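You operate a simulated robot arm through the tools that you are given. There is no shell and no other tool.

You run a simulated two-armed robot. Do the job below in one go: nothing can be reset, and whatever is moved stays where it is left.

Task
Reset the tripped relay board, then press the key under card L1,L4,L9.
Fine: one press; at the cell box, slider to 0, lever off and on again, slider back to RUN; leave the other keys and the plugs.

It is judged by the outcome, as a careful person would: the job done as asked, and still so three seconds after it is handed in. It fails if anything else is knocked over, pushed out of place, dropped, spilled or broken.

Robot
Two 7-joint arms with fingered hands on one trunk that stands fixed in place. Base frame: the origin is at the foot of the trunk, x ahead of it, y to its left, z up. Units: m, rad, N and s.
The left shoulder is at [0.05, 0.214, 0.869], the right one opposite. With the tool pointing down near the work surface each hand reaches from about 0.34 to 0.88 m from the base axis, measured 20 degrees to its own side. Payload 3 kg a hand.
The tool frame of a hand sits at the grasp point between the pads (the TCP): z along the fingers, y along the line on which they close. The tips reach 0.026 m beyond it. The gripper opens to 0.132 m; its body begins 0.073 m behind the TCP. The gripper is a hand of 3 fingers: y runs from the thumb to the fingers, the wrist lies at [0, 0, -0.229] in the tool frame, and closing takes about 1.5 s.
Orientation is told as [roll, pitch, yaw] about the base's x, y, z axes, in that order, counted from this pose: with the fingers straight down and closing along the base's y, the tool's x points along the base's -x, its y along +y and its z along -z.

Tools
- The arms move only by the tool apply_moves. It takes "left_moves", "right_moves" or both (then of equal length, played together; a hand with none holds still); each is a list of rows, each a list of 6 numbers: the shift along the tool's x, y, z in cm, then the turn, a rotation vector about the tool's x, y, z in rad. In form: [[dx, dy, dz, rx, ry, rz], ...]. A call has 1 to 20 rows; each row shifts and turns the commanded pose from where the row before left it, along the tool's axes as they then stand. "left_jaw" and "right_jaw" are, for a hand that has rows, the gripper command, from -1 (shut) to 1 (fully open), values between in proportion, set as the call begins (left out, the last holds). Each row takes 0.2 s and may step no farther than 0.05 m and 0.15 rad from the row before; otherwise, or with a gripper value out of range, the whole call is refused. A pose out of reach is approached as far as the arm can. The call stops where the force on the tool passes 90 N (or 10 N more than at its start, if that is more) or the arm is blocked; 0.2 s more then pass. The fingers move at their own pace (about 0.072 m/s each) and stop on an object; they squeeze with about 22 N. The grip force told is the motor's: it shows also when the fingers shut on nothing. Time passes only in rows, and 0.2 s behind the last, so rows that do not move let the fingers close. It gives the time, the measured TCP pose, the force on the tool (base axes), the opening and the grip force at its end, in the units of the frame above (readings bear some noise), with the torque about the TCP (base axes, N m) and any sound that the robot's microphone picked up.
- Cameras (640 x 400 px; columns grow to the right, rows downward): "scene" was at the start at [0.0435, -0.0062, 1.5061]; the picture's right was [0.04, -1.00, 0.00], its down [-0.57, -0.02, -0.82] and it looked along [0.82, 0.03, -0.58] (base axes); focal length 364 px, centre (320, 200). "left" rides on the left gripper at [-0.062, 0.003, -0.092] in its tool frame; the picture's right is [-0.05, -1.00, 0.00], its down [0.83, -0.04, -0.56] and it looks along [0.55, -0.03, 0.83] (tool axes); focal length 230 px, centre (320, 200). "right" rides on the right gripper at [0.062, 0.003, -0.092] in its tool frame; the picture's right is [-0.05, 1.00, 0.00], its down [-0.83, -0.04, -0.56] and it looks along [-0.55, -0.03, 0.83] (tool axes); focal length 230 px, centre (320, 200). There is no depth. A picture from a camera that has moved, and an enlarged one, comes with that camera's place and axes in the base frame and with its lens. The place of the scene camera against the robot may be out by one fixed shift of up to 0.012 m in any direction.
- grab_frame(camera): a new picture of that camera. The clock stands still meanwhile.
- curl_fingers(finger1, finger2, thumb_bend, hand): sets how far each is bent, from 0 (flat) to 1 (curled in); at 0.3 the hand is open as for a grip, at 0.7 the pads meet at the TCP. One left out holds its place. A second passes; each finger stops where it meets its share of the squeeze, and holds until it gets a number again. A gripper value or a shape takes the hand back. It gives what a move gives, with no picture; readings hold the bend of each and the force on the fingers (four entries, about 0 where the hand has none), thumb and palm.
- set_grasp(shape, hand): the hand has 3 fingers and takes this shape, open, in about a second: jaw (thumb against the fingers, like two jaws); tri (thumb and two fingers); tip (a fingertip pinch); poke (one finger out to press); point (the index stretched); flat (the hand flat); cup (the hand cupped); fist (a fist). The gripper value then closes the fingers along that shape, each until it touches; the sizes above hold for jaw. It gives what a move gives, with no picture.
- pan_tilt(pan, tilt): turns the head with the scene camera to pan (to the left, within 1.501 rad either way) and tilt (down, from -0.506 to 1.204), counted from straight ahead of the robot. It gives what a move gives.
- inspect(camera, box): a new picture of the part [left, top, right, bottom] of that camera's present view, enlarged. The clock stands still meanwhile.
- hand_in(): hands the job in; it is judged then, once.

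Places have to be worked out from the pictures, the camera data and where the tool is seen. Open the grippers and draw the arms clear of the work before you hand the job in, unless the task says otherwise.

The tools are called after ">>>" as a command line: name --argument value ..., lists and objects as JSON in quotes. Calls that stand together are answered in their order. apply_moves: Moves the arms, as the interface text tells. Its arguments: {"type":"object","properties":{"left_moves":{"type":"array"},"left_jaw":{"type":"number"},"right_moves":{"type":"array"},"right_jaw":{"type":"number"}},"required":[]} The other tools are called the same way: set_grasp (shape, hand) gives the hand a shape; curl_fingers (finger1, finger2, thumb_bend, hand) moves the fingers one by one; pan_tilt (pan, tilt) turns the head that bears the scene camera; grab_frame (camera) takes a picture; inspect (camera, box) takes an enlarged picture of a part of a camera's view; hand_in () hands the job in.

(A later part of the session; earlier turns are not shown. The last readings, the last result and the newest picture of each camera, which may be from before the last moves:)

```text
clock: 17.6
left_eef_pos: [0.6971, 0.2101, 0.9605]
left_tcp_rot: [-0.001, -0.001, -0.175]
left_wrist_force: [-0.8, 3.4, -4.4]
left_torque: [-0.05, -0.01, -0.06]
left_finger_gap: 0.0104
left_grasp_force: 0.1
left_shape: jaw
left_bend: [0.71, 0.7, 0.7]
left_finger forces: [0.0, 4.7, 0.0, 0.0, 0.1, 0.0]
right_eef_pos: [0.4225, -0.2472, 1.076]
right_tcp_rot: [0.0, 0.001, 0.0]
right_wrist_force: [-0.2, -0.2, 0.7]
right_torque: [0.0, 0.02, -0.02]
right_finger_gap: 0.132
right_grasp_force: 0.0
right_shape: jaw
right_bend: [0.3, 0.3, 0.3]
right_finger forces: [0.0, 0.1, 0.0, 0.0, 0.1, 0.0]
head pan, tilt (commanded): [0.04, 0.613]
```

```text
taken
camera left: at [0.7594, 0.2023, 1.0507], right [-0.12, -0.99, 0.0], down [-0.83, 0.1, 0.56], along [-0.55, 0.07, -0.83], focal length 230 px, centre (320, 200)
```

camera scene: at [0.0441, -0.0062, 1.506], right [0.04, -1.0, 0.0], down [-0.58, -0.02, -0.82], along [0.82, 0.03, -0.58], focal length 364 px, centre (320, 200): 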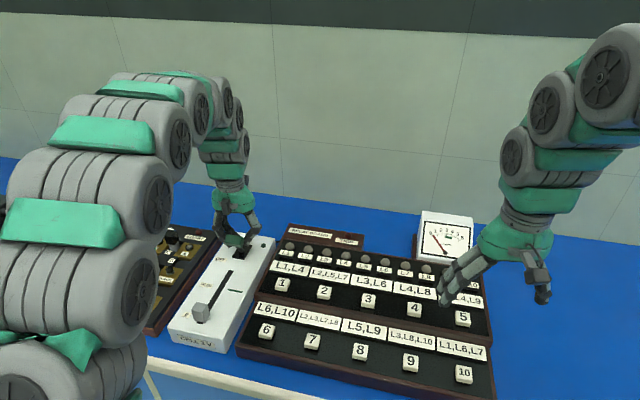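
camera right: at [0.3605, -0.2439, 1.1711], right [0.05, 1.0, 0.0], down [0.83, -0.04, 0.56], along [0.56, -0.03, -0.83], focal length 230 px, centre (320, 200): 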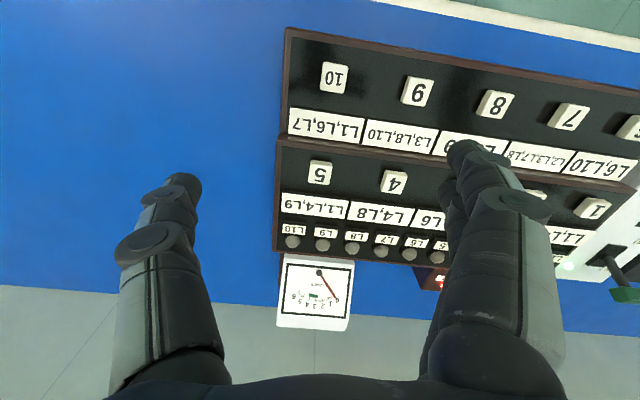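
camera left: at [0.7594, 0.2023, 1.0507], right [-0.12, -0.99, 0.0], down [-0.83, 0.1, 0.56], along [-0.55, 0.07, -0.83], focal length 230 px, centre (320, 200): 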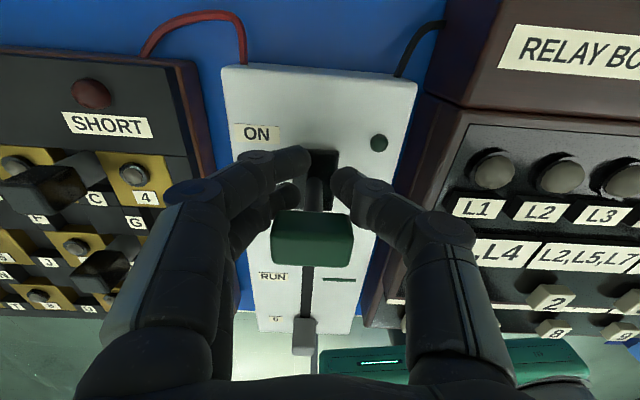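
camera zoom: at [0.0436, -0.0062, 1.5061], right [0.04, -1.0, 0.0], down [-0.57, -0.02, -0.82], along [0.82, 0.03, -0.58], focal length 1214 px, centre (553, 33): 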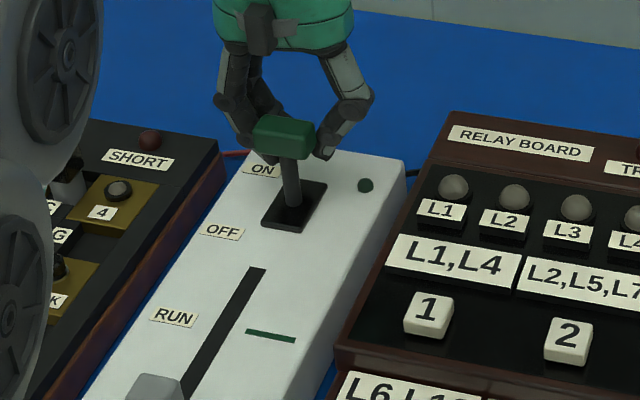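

The stem was pinched between a finger and the thumb and came part way back with the hand. I open the fingers slightly to free it, then back away.

>>> apply_moves --left_moves '[[0, 0, 0, 0, 0, 0], [0, 0, 0, 0, 0, 0], [-1.0, 0, 0, 0, 0, 0], [-1.5, 0, 0, 0, 0, 0], [-2.0, 0, 0, 0, 0, 0], [0, 0, 0, 0, 0, 0]]' --left_jaw -0.4

>>> inspect --camera "scene" --box '[190, 190, 310, 310]'

>>> grab_frame --camera "left"

```text
clock: 19.0
left_eef_pos: [0.7414, 0.2024, 0.9603]
left_tcp_rot: [0.002, 0.001, -0.175]
left_wrist_force: [0.5, -0.4, 0.5]
left_torque: [-0.02, 0.0, -0.01]
left_finger_gap: 0.0394
left_grasp_force: 0.2
left_shape: jaw
left_bend: [0.73, 0.73, 0.7]
left_finger forces: [0.0, 0.0, 0.0, 0.0, 0.0, 0.0]
right_eef_pos: [0.4219, -0.2478, 1.078]
right_tcp_rot: [-0.002, -0.001, 0.001]
right_wrist_force: [-0.2, -0.1, 1.1]
right_torque: [0.0, 0.02, 0.0]
right_finger_gap: 0.1318
right_grasp_force: 0.1
right_shape: jaw
right_bend: [0.3, 0.3, 0.3]
right_finger forces: [0.1, 0.0, 0.1, 0.1, 0.0, 0.1]
head pan, tilt (commanded): [0.04, 0.613]
```

```text
3.33 times, centred on (250, 250) of scene
camera zoom: at [0.0435, -0.0062, 1.5061], right [0.04, -1.0, 0.0], down [-0.57, -0.02, -0.82], along [0.82, 0.03, -0.58], focal length 1214 px, centre (553, 33)
```

zoom: 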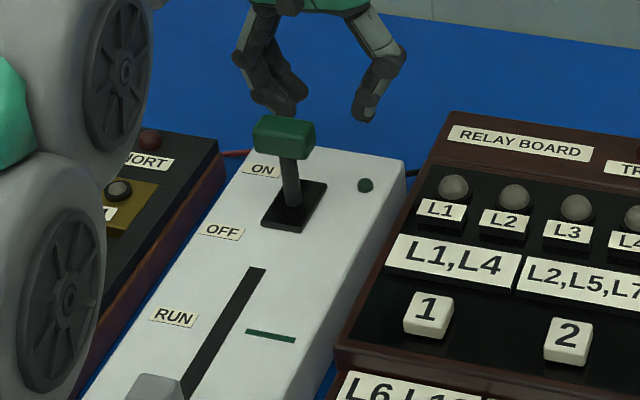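

```text
taken
camera left: at [0.8044, 0.1943, 1.051], right [-0.12, -0.99, 0.0], down [-0.83, 0.1, 0.56], along [-0.55, 0.07, -0.83], focal length 230 px, centre (320, 200)
```

left: 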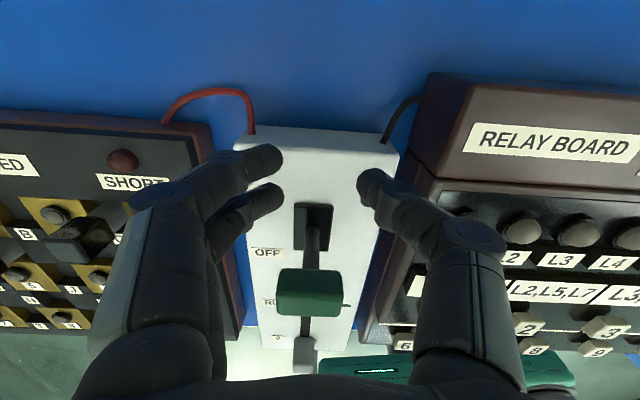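

The lever rests mid-way with the light off; OFF was reached at its stop. I raise, close the fingers fully, go over to the near side and descend there with the tips at handle height.

>>> apply_moves --left_moves '[[0, 0, -4.5, 0, 0, 0], [0, 0, -4.5, 0, 0, 0], [4.1, 0, 0, 0, 0, 0], [4.1, 0, 0, 0, 0, 0], [4.1, 0.2, 0, 0, 0, 0], [0, 0, 0, 0, 0, 0], [0, 0, 3.5, 0, 0, 0], [0, 0, 2.8, 0, 0, 0], [0, 0, 1.5, 0, 0, 0], [0, 0, 0, 0, 0, 0]]' --left_jaw -1

>>> inspect --camera "scene" --box '[190, 190, 310, 310]'

>>> grab_frame --camera "left"

```text
clock: 21.2
left_eef_pos: [0.6201, 0.2249, 0.9726]
left_tcp_rot: [0.001, -0.001, -0.176]
left_wrist_force: [-0.5, -0.2, -0.3]
left_torque: [-0.04, 0.01, -0.02]
left_finger_gap: 0.0001
left_grasp_force: 22.0
left_shape: jaw
left_bend: [0.63, 0.63, 0.66]
left_finger forces: [0.0, 0.0, 0.1, 0.0, 0.0, 0.0]
right_eef_pos: [0.4226, -0.2474, 1.0769]
right_tcp_rot: [0.0, 0.001, 0.0]
right_wrist_force: [0.7, -0.1, 0.0]
right_torque: [-0.01, 0.01, 0.0]
right_finger_gap: 0.1318
right_grasp_force: 0.1
right_shape: jaw
right_bend: [0.3, 0.3, 0.3]
right_finger forces: [0.1, 0.0, 0.0, 0.1, 0.0, 0.0]
head pan, tilt (commanded): [0.04, 0.613]
```

```text
3.33 times, centred on (250, 250) of scene
camera zoom: at [0.0435, -0.0062, 1.5061], right [0.04, -1.0, 0.0], down [-0.57, -0.02, -0.82], along [0.82, 0.03, -0.58], focal length 1214 px, centre (553, 33)
```

zoom: 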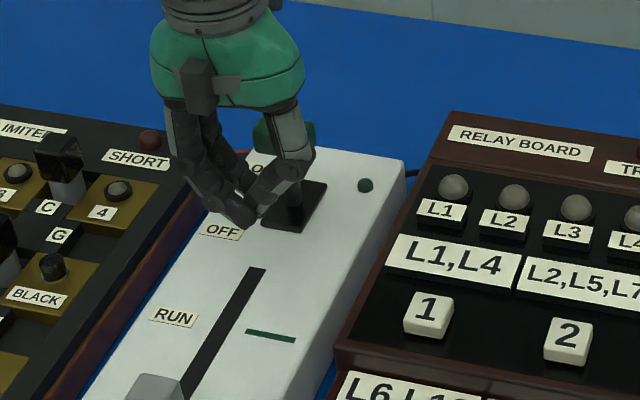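

```text
taken
camera left: at [0.6835, 0.2178, 1.0632], right [-0.12, -0.99, 0.0], down [-0.83, 0.1, 0.55], along [-0.55, 0.07, -0.83], focal length 230 px, centre (320, 200)
```

left: 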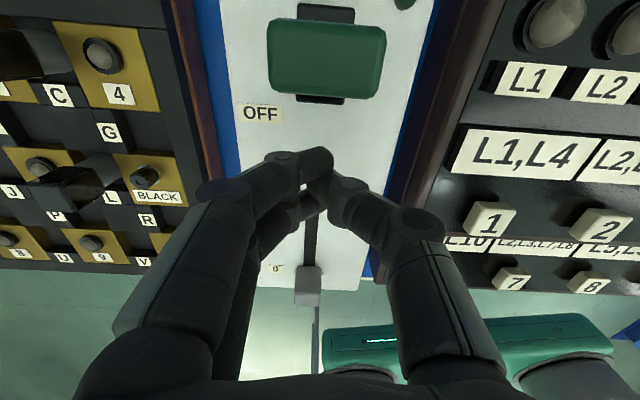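

The peg is on the near side with the handle dead ahead, ~5.8 cm away. I push away from the robot toward ON.

>>> apply_moves --left_moves '[[-1.5, 0, 0, 0, 0, 0], [-1.0, 0, 0, 0, 0, 0], [-1.0, 0, 0, 0, 0, 0], [-1.0, 0, 0, 0, 0, 0], [-0.5, 0, 0, 0, 0, 0], [0, 0, 0, 0, 0, 0]]'

>>> inspect --camera "scene" --box '[190, 190, 310, 310]'

>>> grab_frame --camera "left"

```text
clock: 22.6
left_eef_pos: [0.6698, 0.2163, 0.9736]
left_tcp_rot: [0.0, -0.001, -0.175]
left_wrist_force: [-3.7, 0.9, 1.4]
left_torque: [0.03, 0.06, -0.01]
left_finger_gap: 0.0002
left_grasp_force: 21.7
left_shape: jaw
left_bend: [0.63, 0.63, 0.66]
left_finger forces: [0.0, 0.1, 0.0, 0.0, 0.0, 0.0]
right_eef_pos: [0.4237, -0.2476, 1.0777]
right_tcp_rot: [-0.001, 0.001, 0.001]
right_wrist_force: [0.4, 0.2, -0.3]
right_torque: [-0.02, 0.01, -0.02]
right_finger_gap: 0.132
right_grasp_force: 0.1
right_shape: jaw
right_bend: [0.3, 0.3, 0.3]
right_finger forces: [0.1, 0.0, 0.1, 0.0, 0.0, 0.1]
head pan, tilt (commanded): [0.04, 0.613]
```

```text
3.33 times, centred on (250, 250) of scene
camera zoom: at [0.0434, -0.0062, 1.5061], right [0.04, -1.0, 0.0], down [-0.57, -0.02, -0.82], along [0.82, 0.03, -0.58], focal length 1214 px, centre (553, 33)
```

zoom: 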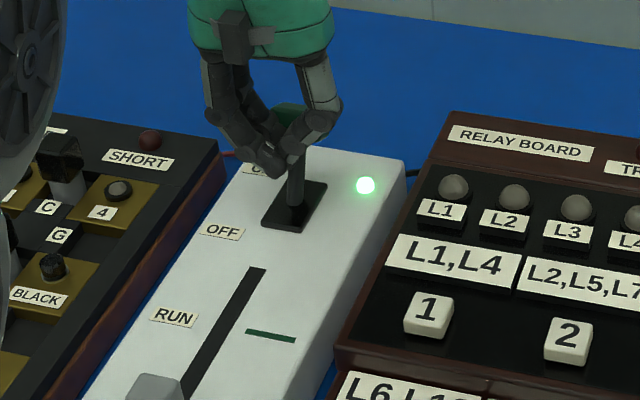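

```text
taken
camera left: at [0.732, 0.2089, 1.0638], right [-0.12, -0.99, 0.0], down [-0.83, 0.1, 0.56], along [-0.55, 0.07, -0.83], focal length 230 px, centre (320, 200)
```

left: 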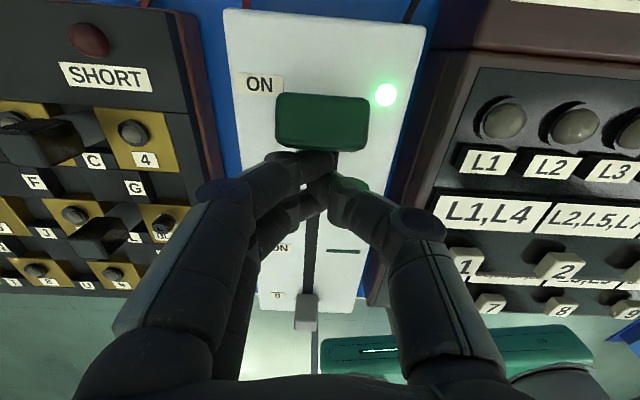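

The green light is back on. I push a little further so that the lever seats at its ON stop.

>>> apply_moves --left_moves '[[-0.5, 0, 0, 0, 0, 0], [-0.3, 0, 0, 0, 0, 0], [0, 0, 0, 0, 0, 0]]'

>>> inspect --camera "scene" --box '[190, 190, 310, 310]'

```text
clock: 23.4
left_eef_pos: [0.6729, 0.218, 0.9715]
left_tcp_rot: [0.0, 0.007, -0.175]
left_wrist_force: [-77.8, 15.2, 14.3]
left_torque: [0.28, 1.28, -0.04]
left_finger_gap: 0.0001
left_grasp_force: 22.1
left_shape: jaw
left_bend: [0.67, 0.63, 0.66]
left_finger forces: [88.9, 0.1, 0.1, 0.1, 0.0, 0.0]
right_eef_pos: [0.4225, -0.2455, 1.0776]
right_tcp_rot: [-0.001, -0.001, 0.001]
right_wrist_force: [-0.6, 0.3, 0.3]
right_torque: [0.0, 0.03, 0.0]
right_finger_gap: 0.132
right_grasp_force: 0.1
right_shape: jaw
right_bend: [0.3, 0.3, 0.3]
right_finger forces: [0.0, 0.0, 0.0, 0.0, 0.0, 0.0]
head pan, tilt (commanded): [0.04, 0.613]
```

```text
3.33 times, centred on (250, 250) of scene
camera zoom: at [0.042, -0.0059, 1.5061], right [0.04, -1.0, 0.0], down [-0.57, -0.02, -0.82], along [0.82, 0.03, -0.57], focal length 1214 px, centre (553, 33)
```

zoom: 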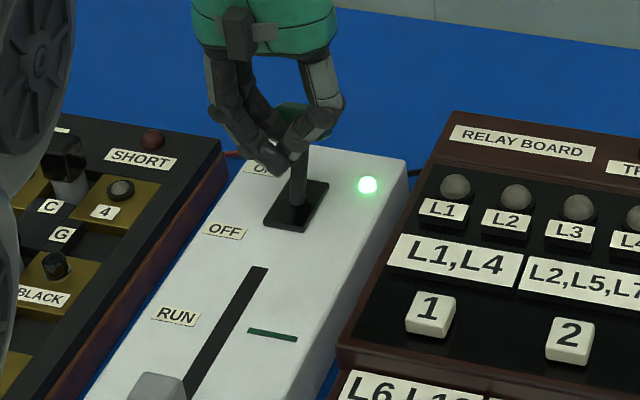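

The lever is hard against its ON stop (78 N, more than needed). I back off at once and lift clear, then check that the lever and box stayed put.

>>> apply_moves --left_moves '[[1.0, 0, 0, 0, 0, 0], [2.0, 0, 0, 0, 0, 0], [1.0, 0, -2, 0, 0, 0], [0, 0, -4, 0, 0, 0], [0, 0, -2, 0, 0, 0], [0, 0, 0, 0, 0, 0]]'

>>> grab_frame --camera "scene"

>>> inspect --camera "scene" --box '[160, 210, 300, 360]'

>>> grab_frame --camera "left"

```text
clock: 24.8
left_eef_pos: [0.6379, 0.2213, 1.0524]
left_tcp_rot: [0.001, 0.0, -0.176]
left_wrist_force: [-0.7, 0.4, 0.9]
left_torque: [-0.01, 0.01, 0.0]
left_finger_gap: 0.0
left_grasp_force: 22.1
left_shape: jaw
left_bend: [0.64, 0.63, 0.66]
left_finger forces: [0.0, 0.1, 0.1, 0.0, 0.1, 0.0]
right_eef_pos: [0.4217, -0.2468, 1.0775]
right_tcp_rot: [0.0, 0.0, 0.0]
right_wrist_force: [-0.1, 0.0, 0.5]
right_torque: [-0.01, -0.01, 0.02]
right_finger_gap: 0.1322
right_grasp_force: 0.1
right_shape: jaw
right_bend: [0.3, 0.3, 0.3]
right_finger forces: [0.0, 0.1, 0.1, 0.0, 0.0, 0.0]
head pan, tilt (commanded): [0.04, 0.613]
```

```text
taken
camera scene: at [0.0435, -0.0062, 1.5061], right [0.04, -1.0, 0.0], down [-0.57, -0.02, -0.82], along [0.82, 0.03, -0.58], focal length 364 px, centre (320, 200)
```

scene: 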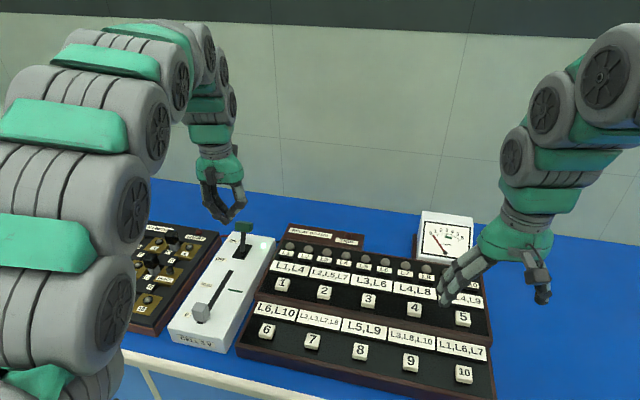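

```text
2.67 times, centred on (230, 285) of scene
camera zoom: at [0.0435, -0.0062, 1.5061], right [0.04, -1.0, 0.0], down [-0.57, -0.02, -0.82], along [0.82, 0.03, -0.58], focal length 971 px, centre (560, -27)
```

zoom: 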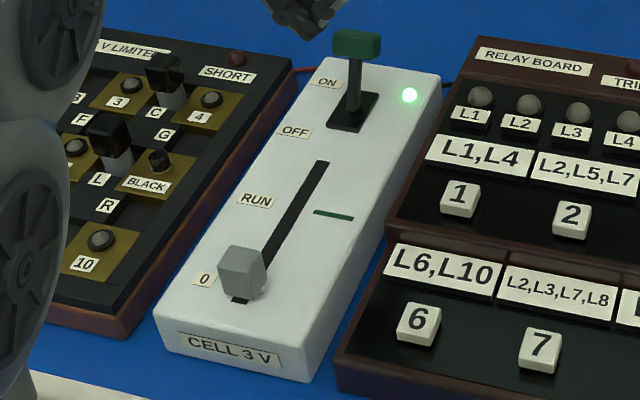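

```text
taken
camera left: at [0.7011, 0.2144, 1.1428], right [-0.12, -0.99, 0.0], down [-0.83, 0.1, 0.55], along [-0.55, 0.07, -0.83], focal length 230 px, centre (320, 200)
```

left: 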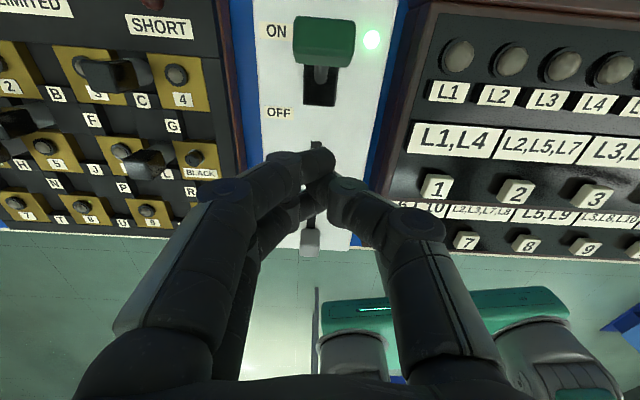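

The lever is back at ON with the green light lit, TRIP is out, and nothing moved. Now I return above the knob at 0 with the jaw half open.

>>> apply_moves --left_moves '[[3.9, 0.1, 0, 0, 0, 0], [3.9, 0.1, 0, 0, 0, 0], [3.9, 0.1, 0, 0, 0, 0], [3.7, 0.05, 0, 0, 0, 0], [0, 0, 0, 0, 0, 0], [0, 0, 3.5, 0, 0, 0], [0, 0, 3.5, 0, 0, 0], [0, 0, 2.8, 0, 0, 0], [0, 0, 1.3, 0, 0, 0], [0, 0, 0, 0, 0, 0]]' --left_jaw 0.1

>>> grab_frame --camera "left"

>>> inspect --camera "scene" --box '[170, 250, 260, 350]'

```text
clock: 27.0
left_eef_pos: [0.4869, 0.252, 0.9417]
left_tcp_rot: [0.002, 0.001, -0.177]
left_wrist_force: [0.3, 0.2, -0.2]
left_torque: [-0.01, 0.02, 0.01]
left_finger_gap: 0.0725
left_grasp_force: 0.0
left_shape: jaw
left_bend: [0.72, 0.72, 0.7]
left_finger forces: [0.0, 0.0, 0.0, 0.0, 0.1, 0.0]
right_eef_pos: [0.4226, -0.2466, 1.0776]
right_tcp_rot: [0.0, -0.002, -0.001]
right_wrist_force: [-0.4, 0.0, 0.6]
right_torque: [-0.03, -0.03, 0.0]
right_finger_gap: 0.132
right_grasp_force: 0.0
right_shape: jaw
right_bend: [0.3, 0.3, 0.3]
right_finger forces: [0.1, 0.0, 0.1, 0.0, 0.1, 0.0]
head pan, tilt (commanded): [0.04, 0.613]
```

```text
taken
camera left: at [0.5501, 0.2451, 1.0325], right [-0.12, -0.99, 0.0], down [-0.83, 0.1, 0.55], along [-0.55, 0.07, -0.83], focal length 230 px, centre (320, 200)
```

left: 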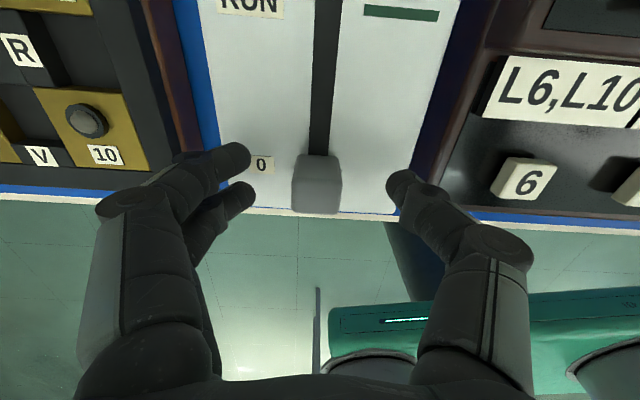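

```text
4.00 times, centred on (215, 300) of scene
camera zoom: at [0.0435, -0.0062, 1.5061], right [0.04, -1.0, 0.0], down [-0.57, -0.02, -0.82], along [0.82, 0.03, -0.58], focal length 1456 px, centre (740, -200)
```

zoom: 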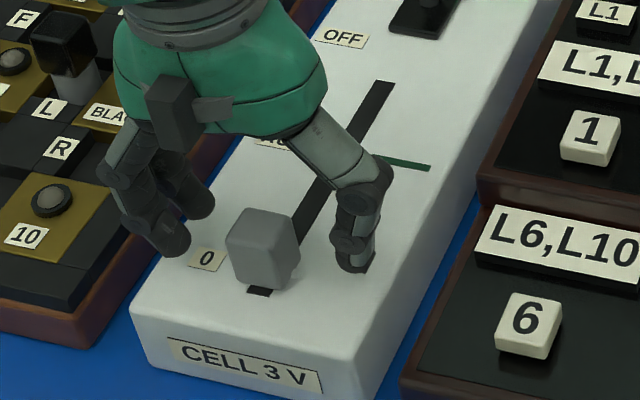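

The knob sits centred between the fingers, next to the "0" label. I lower 8 mm and grip it.

>>> apply_moves --left_moves '[[0.05, 0.05, 0.75, 0, 0, 0], [0, 0, 0, 0, 0, 0]]'

>>> apply_moves --left_moves '[[0, 0, 0, 0, 0, 0], [0, 0, 0, 0, 0, 0], [0, 0, 0, 0, 0, 0], [0, 0, 0, 0, 0, 0]]' --left_jaw -0.7

>>> apply_moves --left_moves '[[-1.0, 0, 0, 0, 0, 0], [-1.5, 0, 0, 0, 0, 0], [-1.5, 0, 0, 0, 0, 0], [-1.5, 0, 0, 0, 0, 0], [-1.3, 0, 0, 0, 0, 0], [-0.5, 0, 0, 0, 0, 0], [0, 0, 0, 0, 0, 0]]'

>>> inspect --camera "scene" --box '[190, 240, 270, 310]'

>>> inspect --camera "left" --box '[230, 100, 410, 280]'

```text
clock: 27.6
left_eef_pos: [0.4866, 0.2542, 0.9341]
left_tcp_rot: [0.001, 0.0, -0.176]
left_wrist_force: [-0.4, 0.5, 0.4]
left_torque: [0.0, 0.0, 0.03]
left_finger_gap: 0.0724
left_grasp_force: 0.1
left_shape: jaw
left_bend: [0.72, 0.72, 0.7]
left_finger forces: [0.1, 0.1, 0.0, 0.0, 0.1, 0.1]
right_eef_pos: [0.421, -0.2473, 1.0761]
right_tcp_rot: [0.0, 0.001, 0.0]
right_wrist_force: [-0.1, -0.4, 1.1]
right_torque: [0.03, -0.03, 0.0]
right_finger_gap: 0.1321
right_grasp_force: 0.0
right_shape: jaw
right_bend: [0.3, 0.3, 0.3]
right_finger forces: [0.0, 0.1, 0.1, 0.0, 0.0, 0.0]
head pan, tilt (commanded): [0.04, 0.613]
```

```text
clock: 28.6
left_eef_pos: [0.4877, 0.2524, 0.9341]
left_tcp_rot: [0.001, 0.0, -0.177]
left_wrist_force: [0.7, 2.2, 2.1]
left_torque: [0.08, 0.0, -0.02]
left_finger_gap: 0.0219
left_grasp_force: 0.0
left_shape: jaw
left_bend: [0.72, 0.72, 0.7]
left_finger forces: [1.2, 1.9, 0.0, 0.0, 0.7, 0.1]
right_eef_pos: [0.4223, -0.2465, 1.0768]
right_tcp_rot: [0.001, 0.001, 0.001]
right_wrist_force: [-0.3, -0.3, 0.0]
right_torque: [0.03, 0.02, -0.01]
right_finger_gap: 0.132
right_grasp_force: 0.0
right_shape: jaw
right_bend: [0.3, 0.3, 0.3]
right_finger forces: [0.1, 0.1, 0.0, 0.0, 0.0, 0.0]
head pan, tilt (commanded): [0.04, 0.613]
```

```text
clock: 30.2
left_eef_pos: [0.5593, 0.2405, 0.9344]
left_tcp_rot: [0.001, 0.0, -0.177]
left_wrist_force: [0.7, 0.3, 0.2]
left_torque: [0.02, 0.04, -0.01]
left_finger_gap: 0.0202
left_grasp_force: 0.0
left_shape: jaw
left_bend: [0.72, 0.72, 0.7]
left_finger forces: [0.0, 0.9, 0.1, 0.0, 0.0, 0.0]
right_eef_pos: [0.4231, -0.2464, 1.0759]
right_tcp_rot: [0.0, 0.001, 0.001]
right_wrist_force: [0.3, -0.1, -0.3]
right_torque: [0.0, 0.0, -0.02]
right_finger_gap: 0.1318
right_grasp_force: 0.1
right_shape: jaw
right_bend: [0.3, 0.3, 0.3]
right_finger forces: [0.0, 0.0, 0.1, 0.1, 0.0, 0.0]
head pan, tilt (commanded): [0.04, 0.613]
```

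```text
5.71 times, centred on (230, 275) of scene
camera zoom: at [0.0435, -0.0062, 1.5061], right [0.04, -1.0, 0.0], down [-0.57, -0.02, -0.82], along [0.82, 0.03, -0.58], focal length 2080 px, centre (834, -229)
```

zoom: 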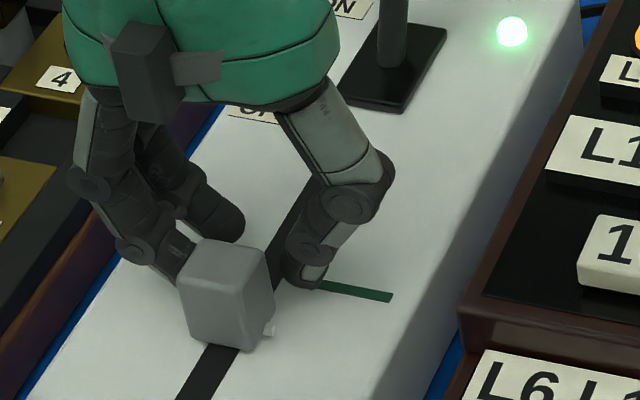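

```text
2.22 times, centred on (320, 190) of left
camera zoom: at [0.6215, 0.2331, 1.0244], right [-0.12, -0.99, 0.0], down [-0.83, 0.1, 0.56], along [-0.55, 0.07, -0.83], focal length 511 px, centre (320, 222)
```

zoom: 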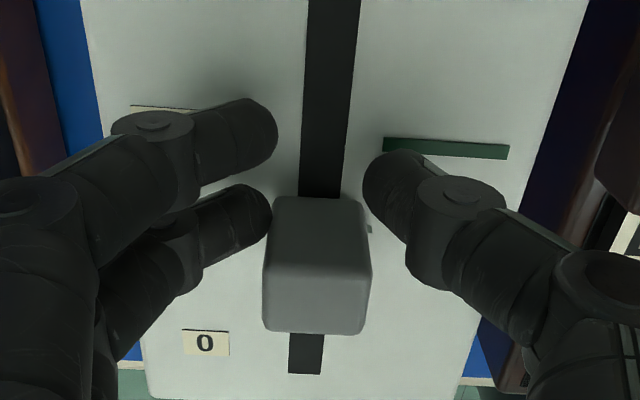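

The grip was too weak and the fingers slipped off; the knob is about 2 cm short of RUN. I check the whole scene, since a lamp seems lit on the relay board.

>>> grab_frame --camera "scene"

>>> inspect --camera "scene" --box '[230, 210, 510, 400]'

```text
taken
camera scene: at [0.0435, -0.0062, 1.5061], right [0.04, -1.0, 0.0], down [-0.57, -0.02, -0.82], along [0.82, 0.03, -0.58], focal length 364 px, centre (320, 200)
```

scene: 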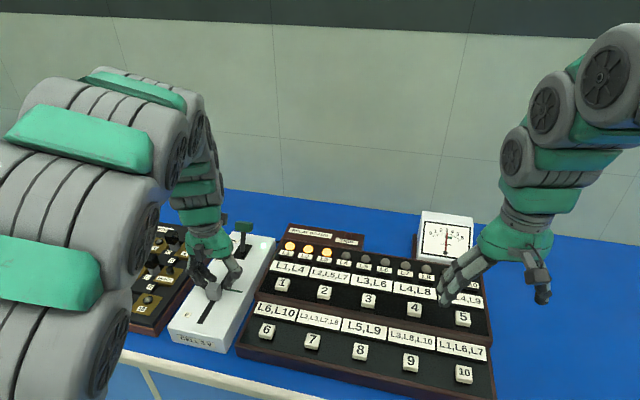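

```text
2.11 times, centred on (370, 305) of scene
camera zoom: at [0.0435, -0.0062, 1.5061], right [0.04, -1.0, 0.0], down [-0.57, -0.02, -0.82], along [0.82, 0.03, -0.58], focal length 766 px, centre (215, -21)
```

zoom: 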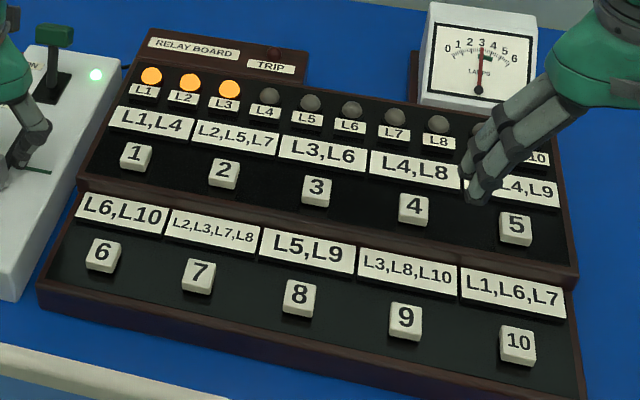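

The board is live again (L1–L3 lit, TRIP out). I open, shift 2.25 cm back to centre on the knob, and grip again with full squeeze.

>>> apply_moves --left_moves '[[0, 0, 0, 0, 0, 0], [0, 0, 0, 0, 0, 0], [1.1, 0, 0, 0, 0, 0], [1.15, 0, 0, 0, 0, 0], [0, 0, 0, 0, 0, 0]]' --left_jaw 0.1

>>> inspect --camera "left" --box '[230, 100, 410, 280]'

>>> inspect --camera "scene" --box '[190, 240, 270, 310]'

```text
clock: 31.4
left_eef_pos: [0.5371, 0.2442, 0.934]
left_tcp_rot: [0.001, 0.002, -0.175]
left_wrist_force: [-0.2, -0.1, 0.7]
left_torque: [-0.02, -0.01, -0.01]
left_finger_gap: 0.0718
left_grasp_force: 0.0
left_shape: jaw
left_bend: [0.72, 0.72, 0.7]
left_finger forces: [0.0, 0.1, 0.0, 0.0, 0.0, 0.0]
right_eef_pos: [0.4239, -0.2464, 1.0766]
right_tcp_rot: [0.001, 0.0, 0.0]
right_wrist_force: [-0.2, 0.4, -0.1]
right_torque: [-0.03, 0.01, 0.01]
right_finger_gap: 0.1321
right_grasp_force: 0.1
right_shape: jaw
right_bend: [0.3, 0.3, 0.3]
right_finger forces: [0.1, 0.1, 0.0, 0.1, 0.0, 0.0]
head pan, tilt (commanded): [0.04, 0.613]
```

```text
2.22 times, centred on (320, 190) of left
camera zoom: at [0.5995, 0.2369, 1.0248], right [-0.12, -0.99, 0.0], down [-0.82, 0.1, 0.56], along [-0.55, 0.07, -0.83], focal length 511 px, centre (320, 222)
```

zoom: 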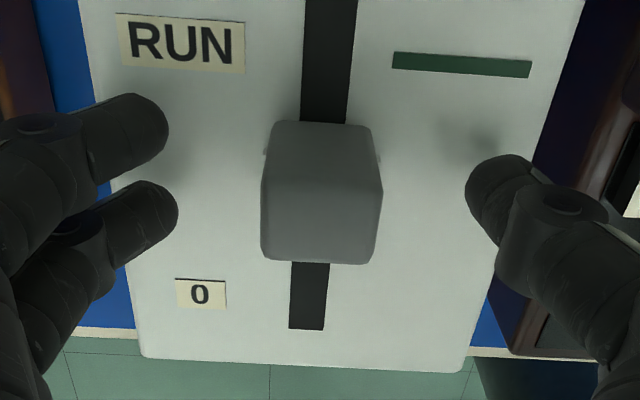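

```text
5.71 times, centred on (230, 275) of scene
camera zoom: at [0.0435, -0.0062, 1.5061], right [0.04, -1.0, 0.0], down [-0.57, -0.02, -0.82], along [0.82, 0.03, -0.58], focal length 2080 px, centre (834, -229)
```

zoom: 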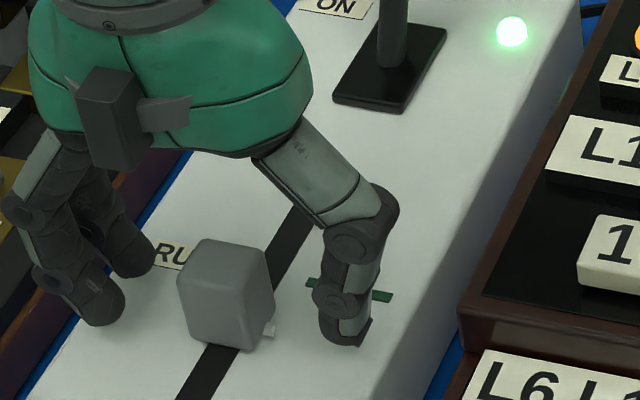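

The knob is centred again. I close with full squeeze.

>>> apply_moves --left_moves '[[0, 0, 0, 0, 0, 0], [0, 0, 0, 0, 0, 0], [0, 0, 0, 0, 0, 0], [0, 0, 0, 0, 0, 0]]' --left_jaw -1

>>> apply_moves --left_moves '[[-0.5, 0, 0, 0, 0, 0], [-0.5, 0, 0, 0, 0, 0], [-0.5, 0, 0, 0, 0, 0], [-0.5, 0, 0, 0, 0, 0], [0, 0, 0, 0, 0, 0]]'

>>> inspect --camera "scene" --box '[190, 240, 270, 310]'

>>> inspect --camera "left" --box '[230, 100, 410, 280]'

```text
clock: 32.4
left_eef_pos: [0.5376, 0.2461, 0.934]
left_tcp_rot: [0.0, 0.001, -0.177]
left_wrist_force: [-0.3, -0.5, -2.8]
left_torque: [0.01, 0.01, -0.01]
left_finger_gap: 0.0205
left_grasp_force: 21.6
left_shape: jaw
left_bend: [0.73, 0.73, 0.7]
left_finger forces: [9.7, 9.8, 0.0, 0.0, 19.5, 0.0]
right_eef_pos: [0.423, -0.2473, 1.0765]
right_tcp_rot: [0.0, 0.0, 0.0]
right_wrist_force: [-0.3, -0.1, -0.3]
right_torque: [0.02, -0.02, -0.03]
right_finger_gap: 0.1319
right_grasp_force: 0.1
right_shape: jaw
right_bend: [0.3, 0.3, 0.3]
right_finger forces: [0.0, 0.1, 0.1, 0.1, 0.1, 0.0]
head pan, tilt (commanded): [0.04, 0.613]
```

```text
clock: 33.6
left_eef_pos: [0.5569, 0.2407, 0.935]
left_tcp_rot: [0.0, -0.002, -0.177]
left_wrist_force: [1.4, -1.5, -0.9]
left_torque: [-0.03, -0.02, 0.03]
left_finger_gap: 0.0208
left_grasp_force: 21.6
left_shape: jaw
left_bend: [0.73, 0.73, 0.7]
left_finger forces: [9.8, 9.7, 0.0, 0.1, 21.0, 0.0]
right_eef_pos: [0.423, -0.2465, 1.0777]
right_tcp_rot: [0.001, 0.0, -0.001]
right_wrist_force: [0.5, -0.7, 0.2]
right_torque: [-0.01, -0.01, 0.0]
right_finger_gap: 0.132
right_grasp_force: 0.1
right_shape: jaw
right_bend: [0.3, 0.3, 0.3]
right_finger forces: [0.0, 0.1, 0.0, 0.1, 0.0, 0.1]
head pan, tilt (commanded): [0.04, 0.613]
```

```text
5.71 times, centred on (230, 275) of scene
camera zoom: at [0.0435, -0.0063, 1.5061], right [0.04, -1.0, 0.0], down [-0.57, -0.02, -0.82], along [0.82, 0.03, -0.58], focal length 2080 px, centre (834, -229)
```

zoom: 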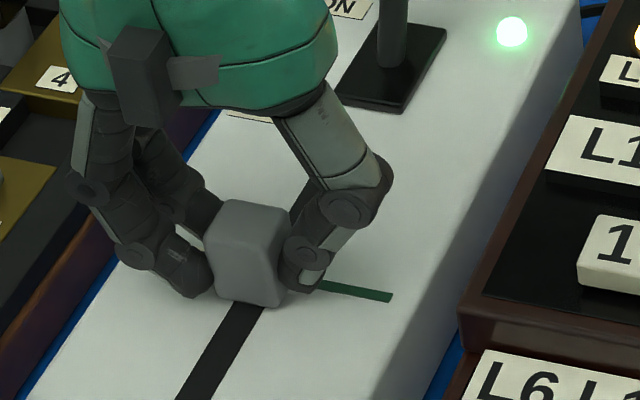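

```text
2.22 times, centred on (320, 190) of left
camera zoom: at [0.6192, 0.2332, 1.0245], right [-0.12, -0.99, 0.0], down [-0.83, 0.1, 0.56], along [-0.55, 0.07, -0.83], focal length 511 px, centre (320, 222)
```

zoom: 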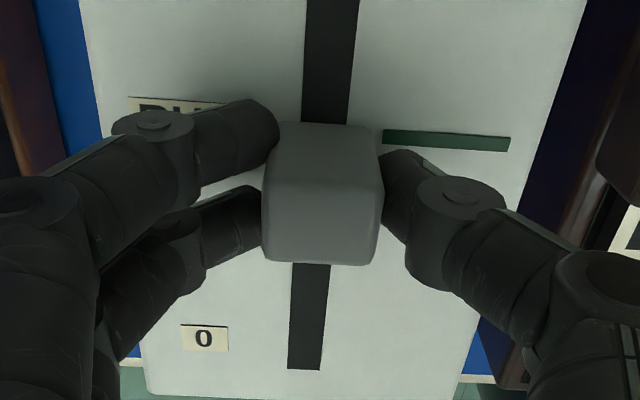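

The grip is now solid and the knob is about 6 mm short of the green line. I move 5 mm and look again.

>>> apply_moves --left_moves '[[-0.25, 0, 0, 0, 0, 0], [-0.25, 0, 0, 0, 0, 0], [0, 0, 0, 0, 0, 0]]'

>>> inspect --camera "scene" --box '[190, 240, 270, 310]'

>>> inspect --camera "left" --box '[230, 100, 410, 280]'

```text
clock: 34.4
left_eef_pos: [0.561, 0.2395, 0.9335]
left_tcp_rot: [-0.001, 0.0, -0.176]
left_wrist_force: [0.3, -1.7, -0.2]
left_torque: [-0.05, 0.0, 0.01]
left_finger_gap: 0.0207
left_grasp_force: 22.1
left_shape: jaw
left_bend: [0.73, 0.73, 0.7]
left_finger forces: [9.8, 9.7, 0.0, 0.0, 21.2, 0.0]
right_eef_pos: [0.4221, -0.2465, 1.0758]
right_tcp_rot: [0.0, 0.001, 0.0]
right_wrist_force: [0.0, -0.7, 0.3]
right_torque: [0.0, 0.02, -0.02]
right_finger_gap: 0.1319
right_grasp_force: 0.0
right_shape: jaw
right_bend: [0.3, 0.3, 0.3]
right_finger forces: [0.0, 0.0, 0.0, 0.0, 0.0, 0.0]
head pan, tilt (commanded): [0.04, 0.613]
```

```text
5.71 times, centred on (230, 275) of scene
camera zoom: at [0.0435, -0.0063, 1.5061], right [0.04, -1.0, 0.0], down [-0.57, -0.02, -0.82], along [0.82, 0.03, -0.58], focal length 2080 px, centre (834, -229)
```

zoom: 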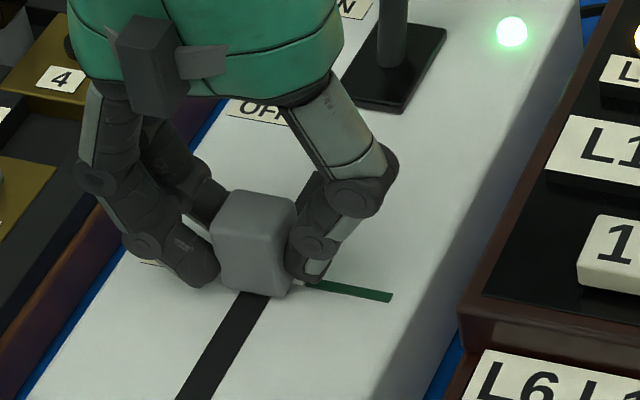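

```text
2.22 times, centred on (320, 190) of left
camera zoom: at [0.6242, 0.2323, 1.0245], right [-0.12, -0.99, 0.0], down [-0.83, 0.1, 0.56], along [-0.55, 0.07, -0.83], focal length 511 px, centre (320, 222)
```

zoom: 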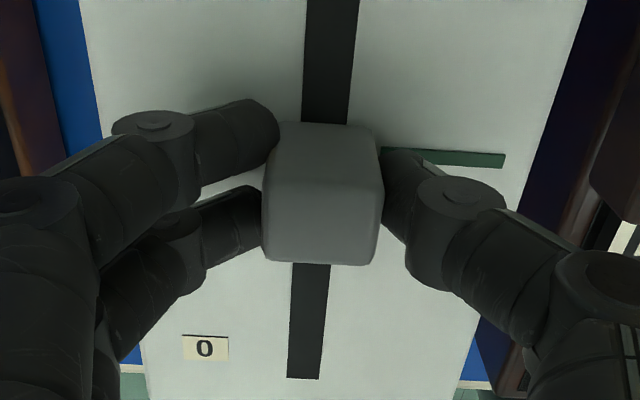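

Very close now, about 1 mm to go. I advance 1 mm and zoom in tightly on the pointer.

>>> apply_moves --left_moves '[[-0.1, 0, 0, 0, 0, 0], [0, 0, 0, 0, 0, 0]]'

>>> inspect --camera "scene" --box '[190, 240, 270, 310]'

>>> inspect --camera "scene" --box '[212, 270, 252, 300]'

```text
clock: 35.0
left_eef_pos: [0.5616, 0.2402, 0.9333]
left_tcp_rot: [0.0, 0.001, -0.176]
left_wrist_force: [0.2, -0.6, 0.1]
left_torque: [-0.01, 0.04, -0.01]
left_finger_gap: 0.0206
left_grasp_force: 22.1
left_shape: jaw
left_bend: [0.73, 0.73, 0.7]
left_finger forces: [9.9, 10.0, 0.1, 0.0, 21.1, 0.1]
right_eef_pos: [0.4231, -0.2467, 1.0771]
right_tcp_rot: [-0.002, 0.001, 0.0]
right_wrist_force: [-0.1, 0.4, -0.8]
right_torque: [-0.02, -0.02, 0.0]
right_finger_gap: 0.1319
right_grasp_force: 0.1
right_shape: jaw
right_bend: [0.3, 0.3, 0.3]
right_finger forces: [0.0, 0.1, 0.0, 0.1, 0.0, 0.1]
head pan, tilt (commanded): [0.04, 0.613]
```

```text
5.71 times, centred on (230, 275) of scene
camera zoom: at [0.0435, -0.0062, 1.5061], right [0.04, -1.0, 0.0], down [-0.57, -0.02, -0.82], along [0.82, 0.03, -0.58], focal length 2080 px, centre (834, -229)
```

zoom: 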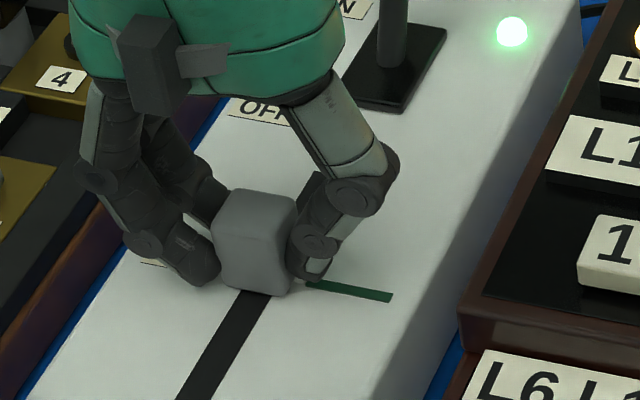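

```text
13.33 times, centred on (232, 285) of scene
camera zoom: at [0.0435, -0.0062, 1.5061], right [0.04, -1.0, 0.0], down [-0.57, -0.02, -0.82], along [0.82, 0.03, -0.58], focal length 4854 px, centre (1493, -933)
```

zoom: 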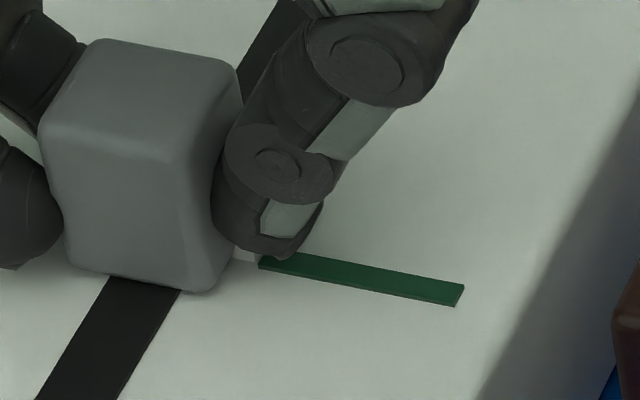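

The pointer meets the green line within about 1 mm. I release, lift clear, and verify without the fingers in the way.

>>> apply_moves --left_moves '[[0, 0, 0, 0, 0, 0], [0, 0, 0, 0, 0, 0], [0, 0, 0, 0, 0, 0], [0, 0, -3.5, 0, 0, 0], [0, 0, -4, 0, 0, 0], [0, 0, -4, 0, 0, 0], [0, 0, 0, 0, 0, 0]]' --left_jaw 0.1

>>> inspect --camera "scene" --box '[190, 240, 270, 310]'

>>> inspect --camera "scene" --box '[212, 270, 252, 300]'

>>> grab_frame --camera "left"

```text
clock: 36.6
left_eef_pos: [0.5623, 0.2404, 1.0484]
left_tcp_rot: [-0.001, 0.002, -0.176]
left_wrist_force: [0.4, 0.7, 0.2]
left_torque: [0.01, 0.0, -0.02]
left_finger_gap: 0.0723
left_grasp_force: 0.0
left_shape: jaw
left_bend: [0.72, 0.72, 0.7]
left_finger forces: [0.1, 0.0, 0.0, 0.0, 0.0, 0.0]
right_eef_pos: [0.4233, -0.2473, 1.0766]
right_tcp_rot: [0.0, 0.001, 0.001]
right_wrist_force: [-1.1, 0.2, -0.1]
right_torque: [0.02, -0.03, 0.03]
right_finger_gap: 0.1321
right_grasp_force: 0.1
right_shape: jaw
right_bend: [0.3, 0.3, 0.3]
right_finger forces: [0.0, 0.1, 0.0, 0.0, 0.0, 0.0]
head pan, tilt (commanded): [0.04, 0.613]
```

```text
5.71 times, centred on (230, 275) of scene
camera zoom: at [0.0435, -0.0062, 1.5061], right [0.04, -1.0, 0.0], down [-0.57, -0.02, -0.82], along [0.82, 0.03, -0.58], focal length 2080 px, centre (834, -229)
```

zoom: 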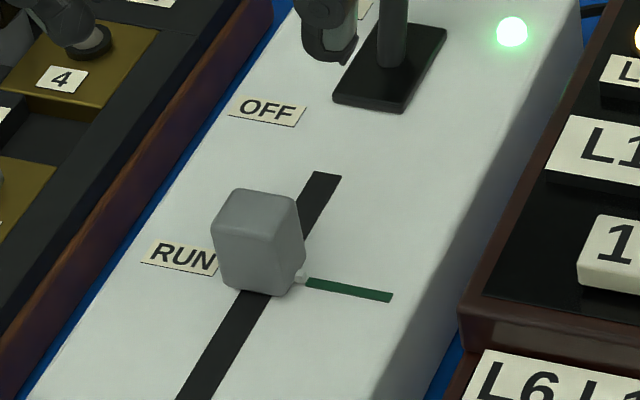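

```text
13.33 times, centred on (232, 285) of scene
camera zoom: at [0.0435, -0.0062, 1.5061], right [0.04, -1.0, 0.0], down [-0.57, -0.02, -0.82], along [0.82, 0.03, -0.58], focal length 4854 px, centre (1493, -933)
```

zoom: 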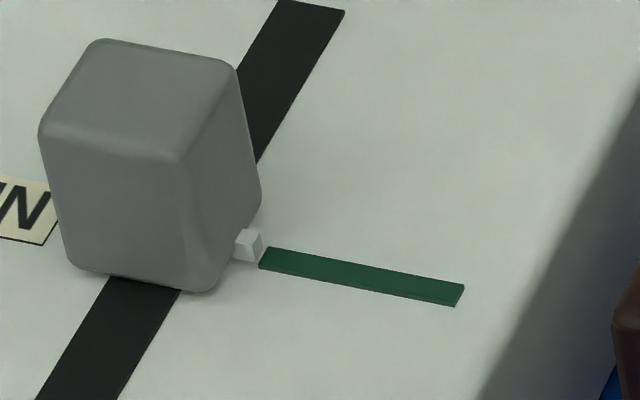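

```text
taken
camera left: at [0.6238, 0.2323, 1.1398], right [-0.12, -0.99, 0.0], down [-0.82, 0.1, 0.56], along [-0.55, 0.07, -0.83], focal length 230 px, centre (320, 200)
```

left: 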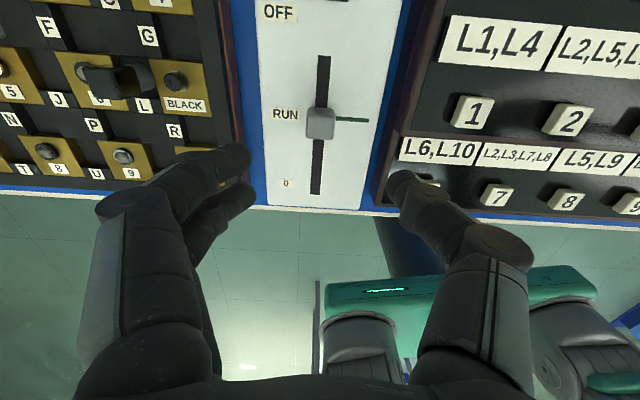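

The slider's pointer sits on the RUN line as it did at the start. I raise the left arm clear with its gripper open, and give the right hand the poke shape.

>>> apply_moves --left_moves '[[0, 0, -4, 0, 0, 0], [0, 0, -4, 0, 0, 0], [0, 0, -4, 0, 0, 0], [0, 0, -4, 0, 0, 0], [0, 0, 0, 0, 0, 0]]' --left_jaw 1

>>> set_grasp --hand "right" --shape "poke"

>>> grab_frame --camera "right"

>>> grab_frame --camera "scene"

>>> inspect --camera "scene" --box '[400, 150, 600, 330]'

```text
clock: 37.8
left_eef_pos: [0.5611, 0.2396, 1.2088]
left_tcp_rot: [-0.002, 0.002, -0.176]
left_wrist_force: [0.6, -0.5, 0.9]
left_torque: [-0.01, 0.01, -0.01]
left_finger_gap: 0.1319
left_grasp_force: 0.1
left_shape: jaw
left_bend: [0.3, 0.3, 0.3]
left_finger forces: [0.0, 0.0, 0.0, 0.1, 0.0, 0.1]
right_eef_pos: [0.4233, -0.2466, 1.0774]
right_tcp_rot: [-0.001, 0.0, -0.002]
right_wrist_force: [0.2, 0.6, 0.1]
right_torque: [0.02, -0.02, -0.02]
right_finger_gap: 0.1319
right_grasp_force: 0.1
right_shape: jaw
right_bend: [0.3, 0.3, 0.3]
right_finger forces: [0.0, 0.0, 0.1, 0.1, 0.0, 0.0]
head pan, tilt (commanded): [0.04, 0.613]
```

```text
clock: 38.7
left_eef_pos: [0.5619, 0.2394, 1.2091]
left_tcp_rot: [0.0, -0.001, -0.175]
left_wrist_force: [-0.2, -1.5, -0.2]
left_torque: [-0.02, -0.01, 0.02]
left_finger_gap: 0.132
left_grasp_force: 0.0
left_shape: jaw
left_bend: [0.3, 0.3, 0.3]
left_finger forces: [0.0, 0.0, 0.1, 0.0, 0.1, 0.0]
right_eef_pos: [0.4228, -0.2476, 1.0768]
right_tcp_rot: [0.0, 0.001, -0.001]
right_wrist_force: [-0.4, 0.1, 0.4]
right_torque: [0.0, -0.02, -0.01]
right_finger_gap: 0.0001
right_grasp_force: 0.1
right_shape: poke
right_bend: [1.0, 1.0, 0.45]
right_finger forces: [0.0, 0.1, 0.0, 0.0, 0.0, 0.0]
head pan, tilt (commanded): [0.04, 0.613]
```

```text
taken
camera right: at [0.3605, -0.2439, 1.1711], right [0.05, 1.0, 0.0], down [0.83, -0.04, 0.56], along [0.55, -0.03, -0.83], focal length 230 px, centre (320, 200)
```

right: 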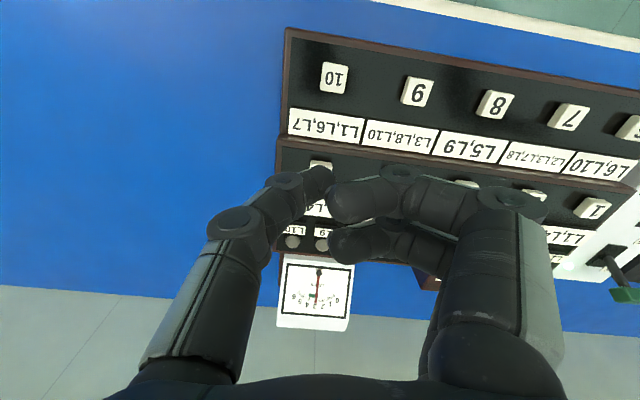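

```text
taken
camera scene: at [0.0435, -0.0062, 1.5061], right [0.04, -1.0, 0.0], down [-0.57, -0.02, -0.82], along [0.82, 0.03, -0.58], focal length 364 px, centre (320, 200)
```

scene: 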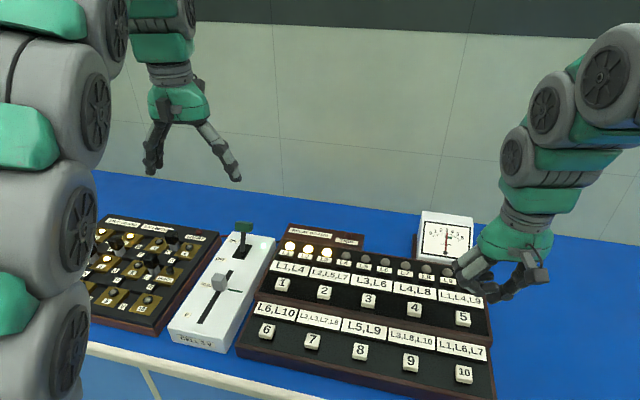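

```text
2.22 times, centred on (500, 240) of scene
camera zoom: at [0.0435, -0.0062, 1.5061], right [0.04, -1.0, 0.0], down [-0.57, -0.02, -0.82], along [0.82, 0.03, -0.58], focal length 809 px, centre (-80, 111)
```

zoom: 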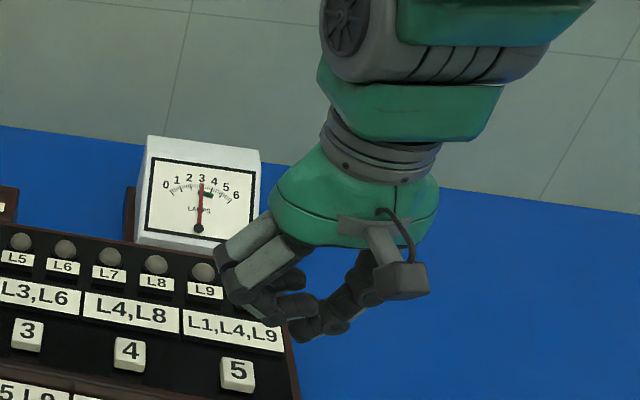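

Poke curls both fingers and leaves the thumb slanting in. I try the point shape to see whether it gives a straighter pressing tip.

>>> set_grasp --hand "right" --shape "point"

>>> grab_frame --camera "right"

>>> inspect --camera "scene" --box '[400, 150, 600, 330]'

```text
clock: 39.6
left_eef_pos: [0.5622, 0.2387, 1.2087]
left_tcp_rot: [-0.001, 0.002, -0.177]
left_wrist_force: [0.4, 0.1, -0.4]
left_torque: [0.0, -0.03, 0.02]
left_finger_gap: 0.1317
left_grasp_force: 0.0
left_shape: jaw
left_bend: [0.3, 0.3, 0.3]
left_finger forces: [0.1, 0.0, 0.1, 0.0, 0.0, 0.0]
right_eef_pos: [0.4223, -0.2466, 1.077]
right_tcp_rot: [0.0, -0.001, -0.001]
right_wrist_force: [1.1, 0.0, -0.1]
right_torque: [-0.01, 0.03, 0.0]
right_finger_gap: 0.0
right_grasp_force: 0.1
right_shape: point
right_bend: [0.24, 1.0, 0.48]
right_finger forces: [0.0, 0.1, 0.0, 0.0, 0.0, 0.1]
head pan, tilt (commanded): [0.04, 0.613]
```

```text
taken
camera right: at [0.3605, -0.2439, 1.1711], right [0.05, 1.0, 0.0], down [0.83, -0.04, 0.56], along [0.55, -0.03, -0.83], focal length 230 px, centre (320, 200)
```

right: 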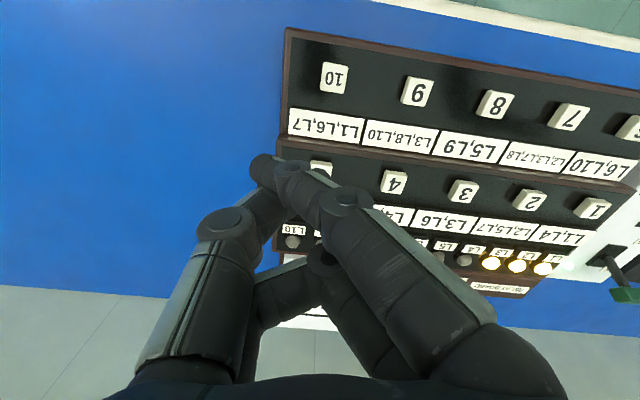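

```text
2.22 times, centred on (500, 240) of scene
camera zoom: at [0.0435, -0.0062, 1.5061], right [0.04, -1.0, 0.0], down [-0.57, -0.02, -0.82], along [0.82, 0.03, -0.58], focal length 809 px, centre (-80, 111)
```

zoom: 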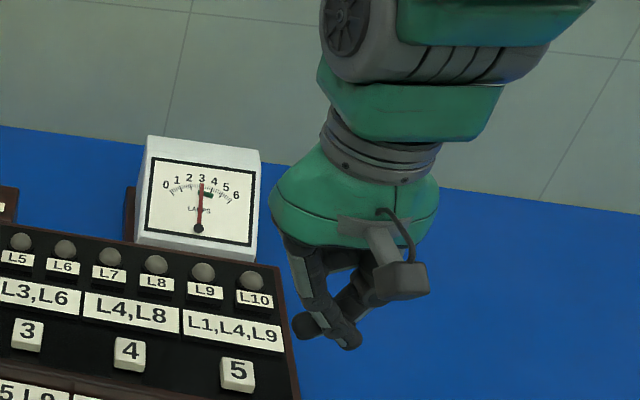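

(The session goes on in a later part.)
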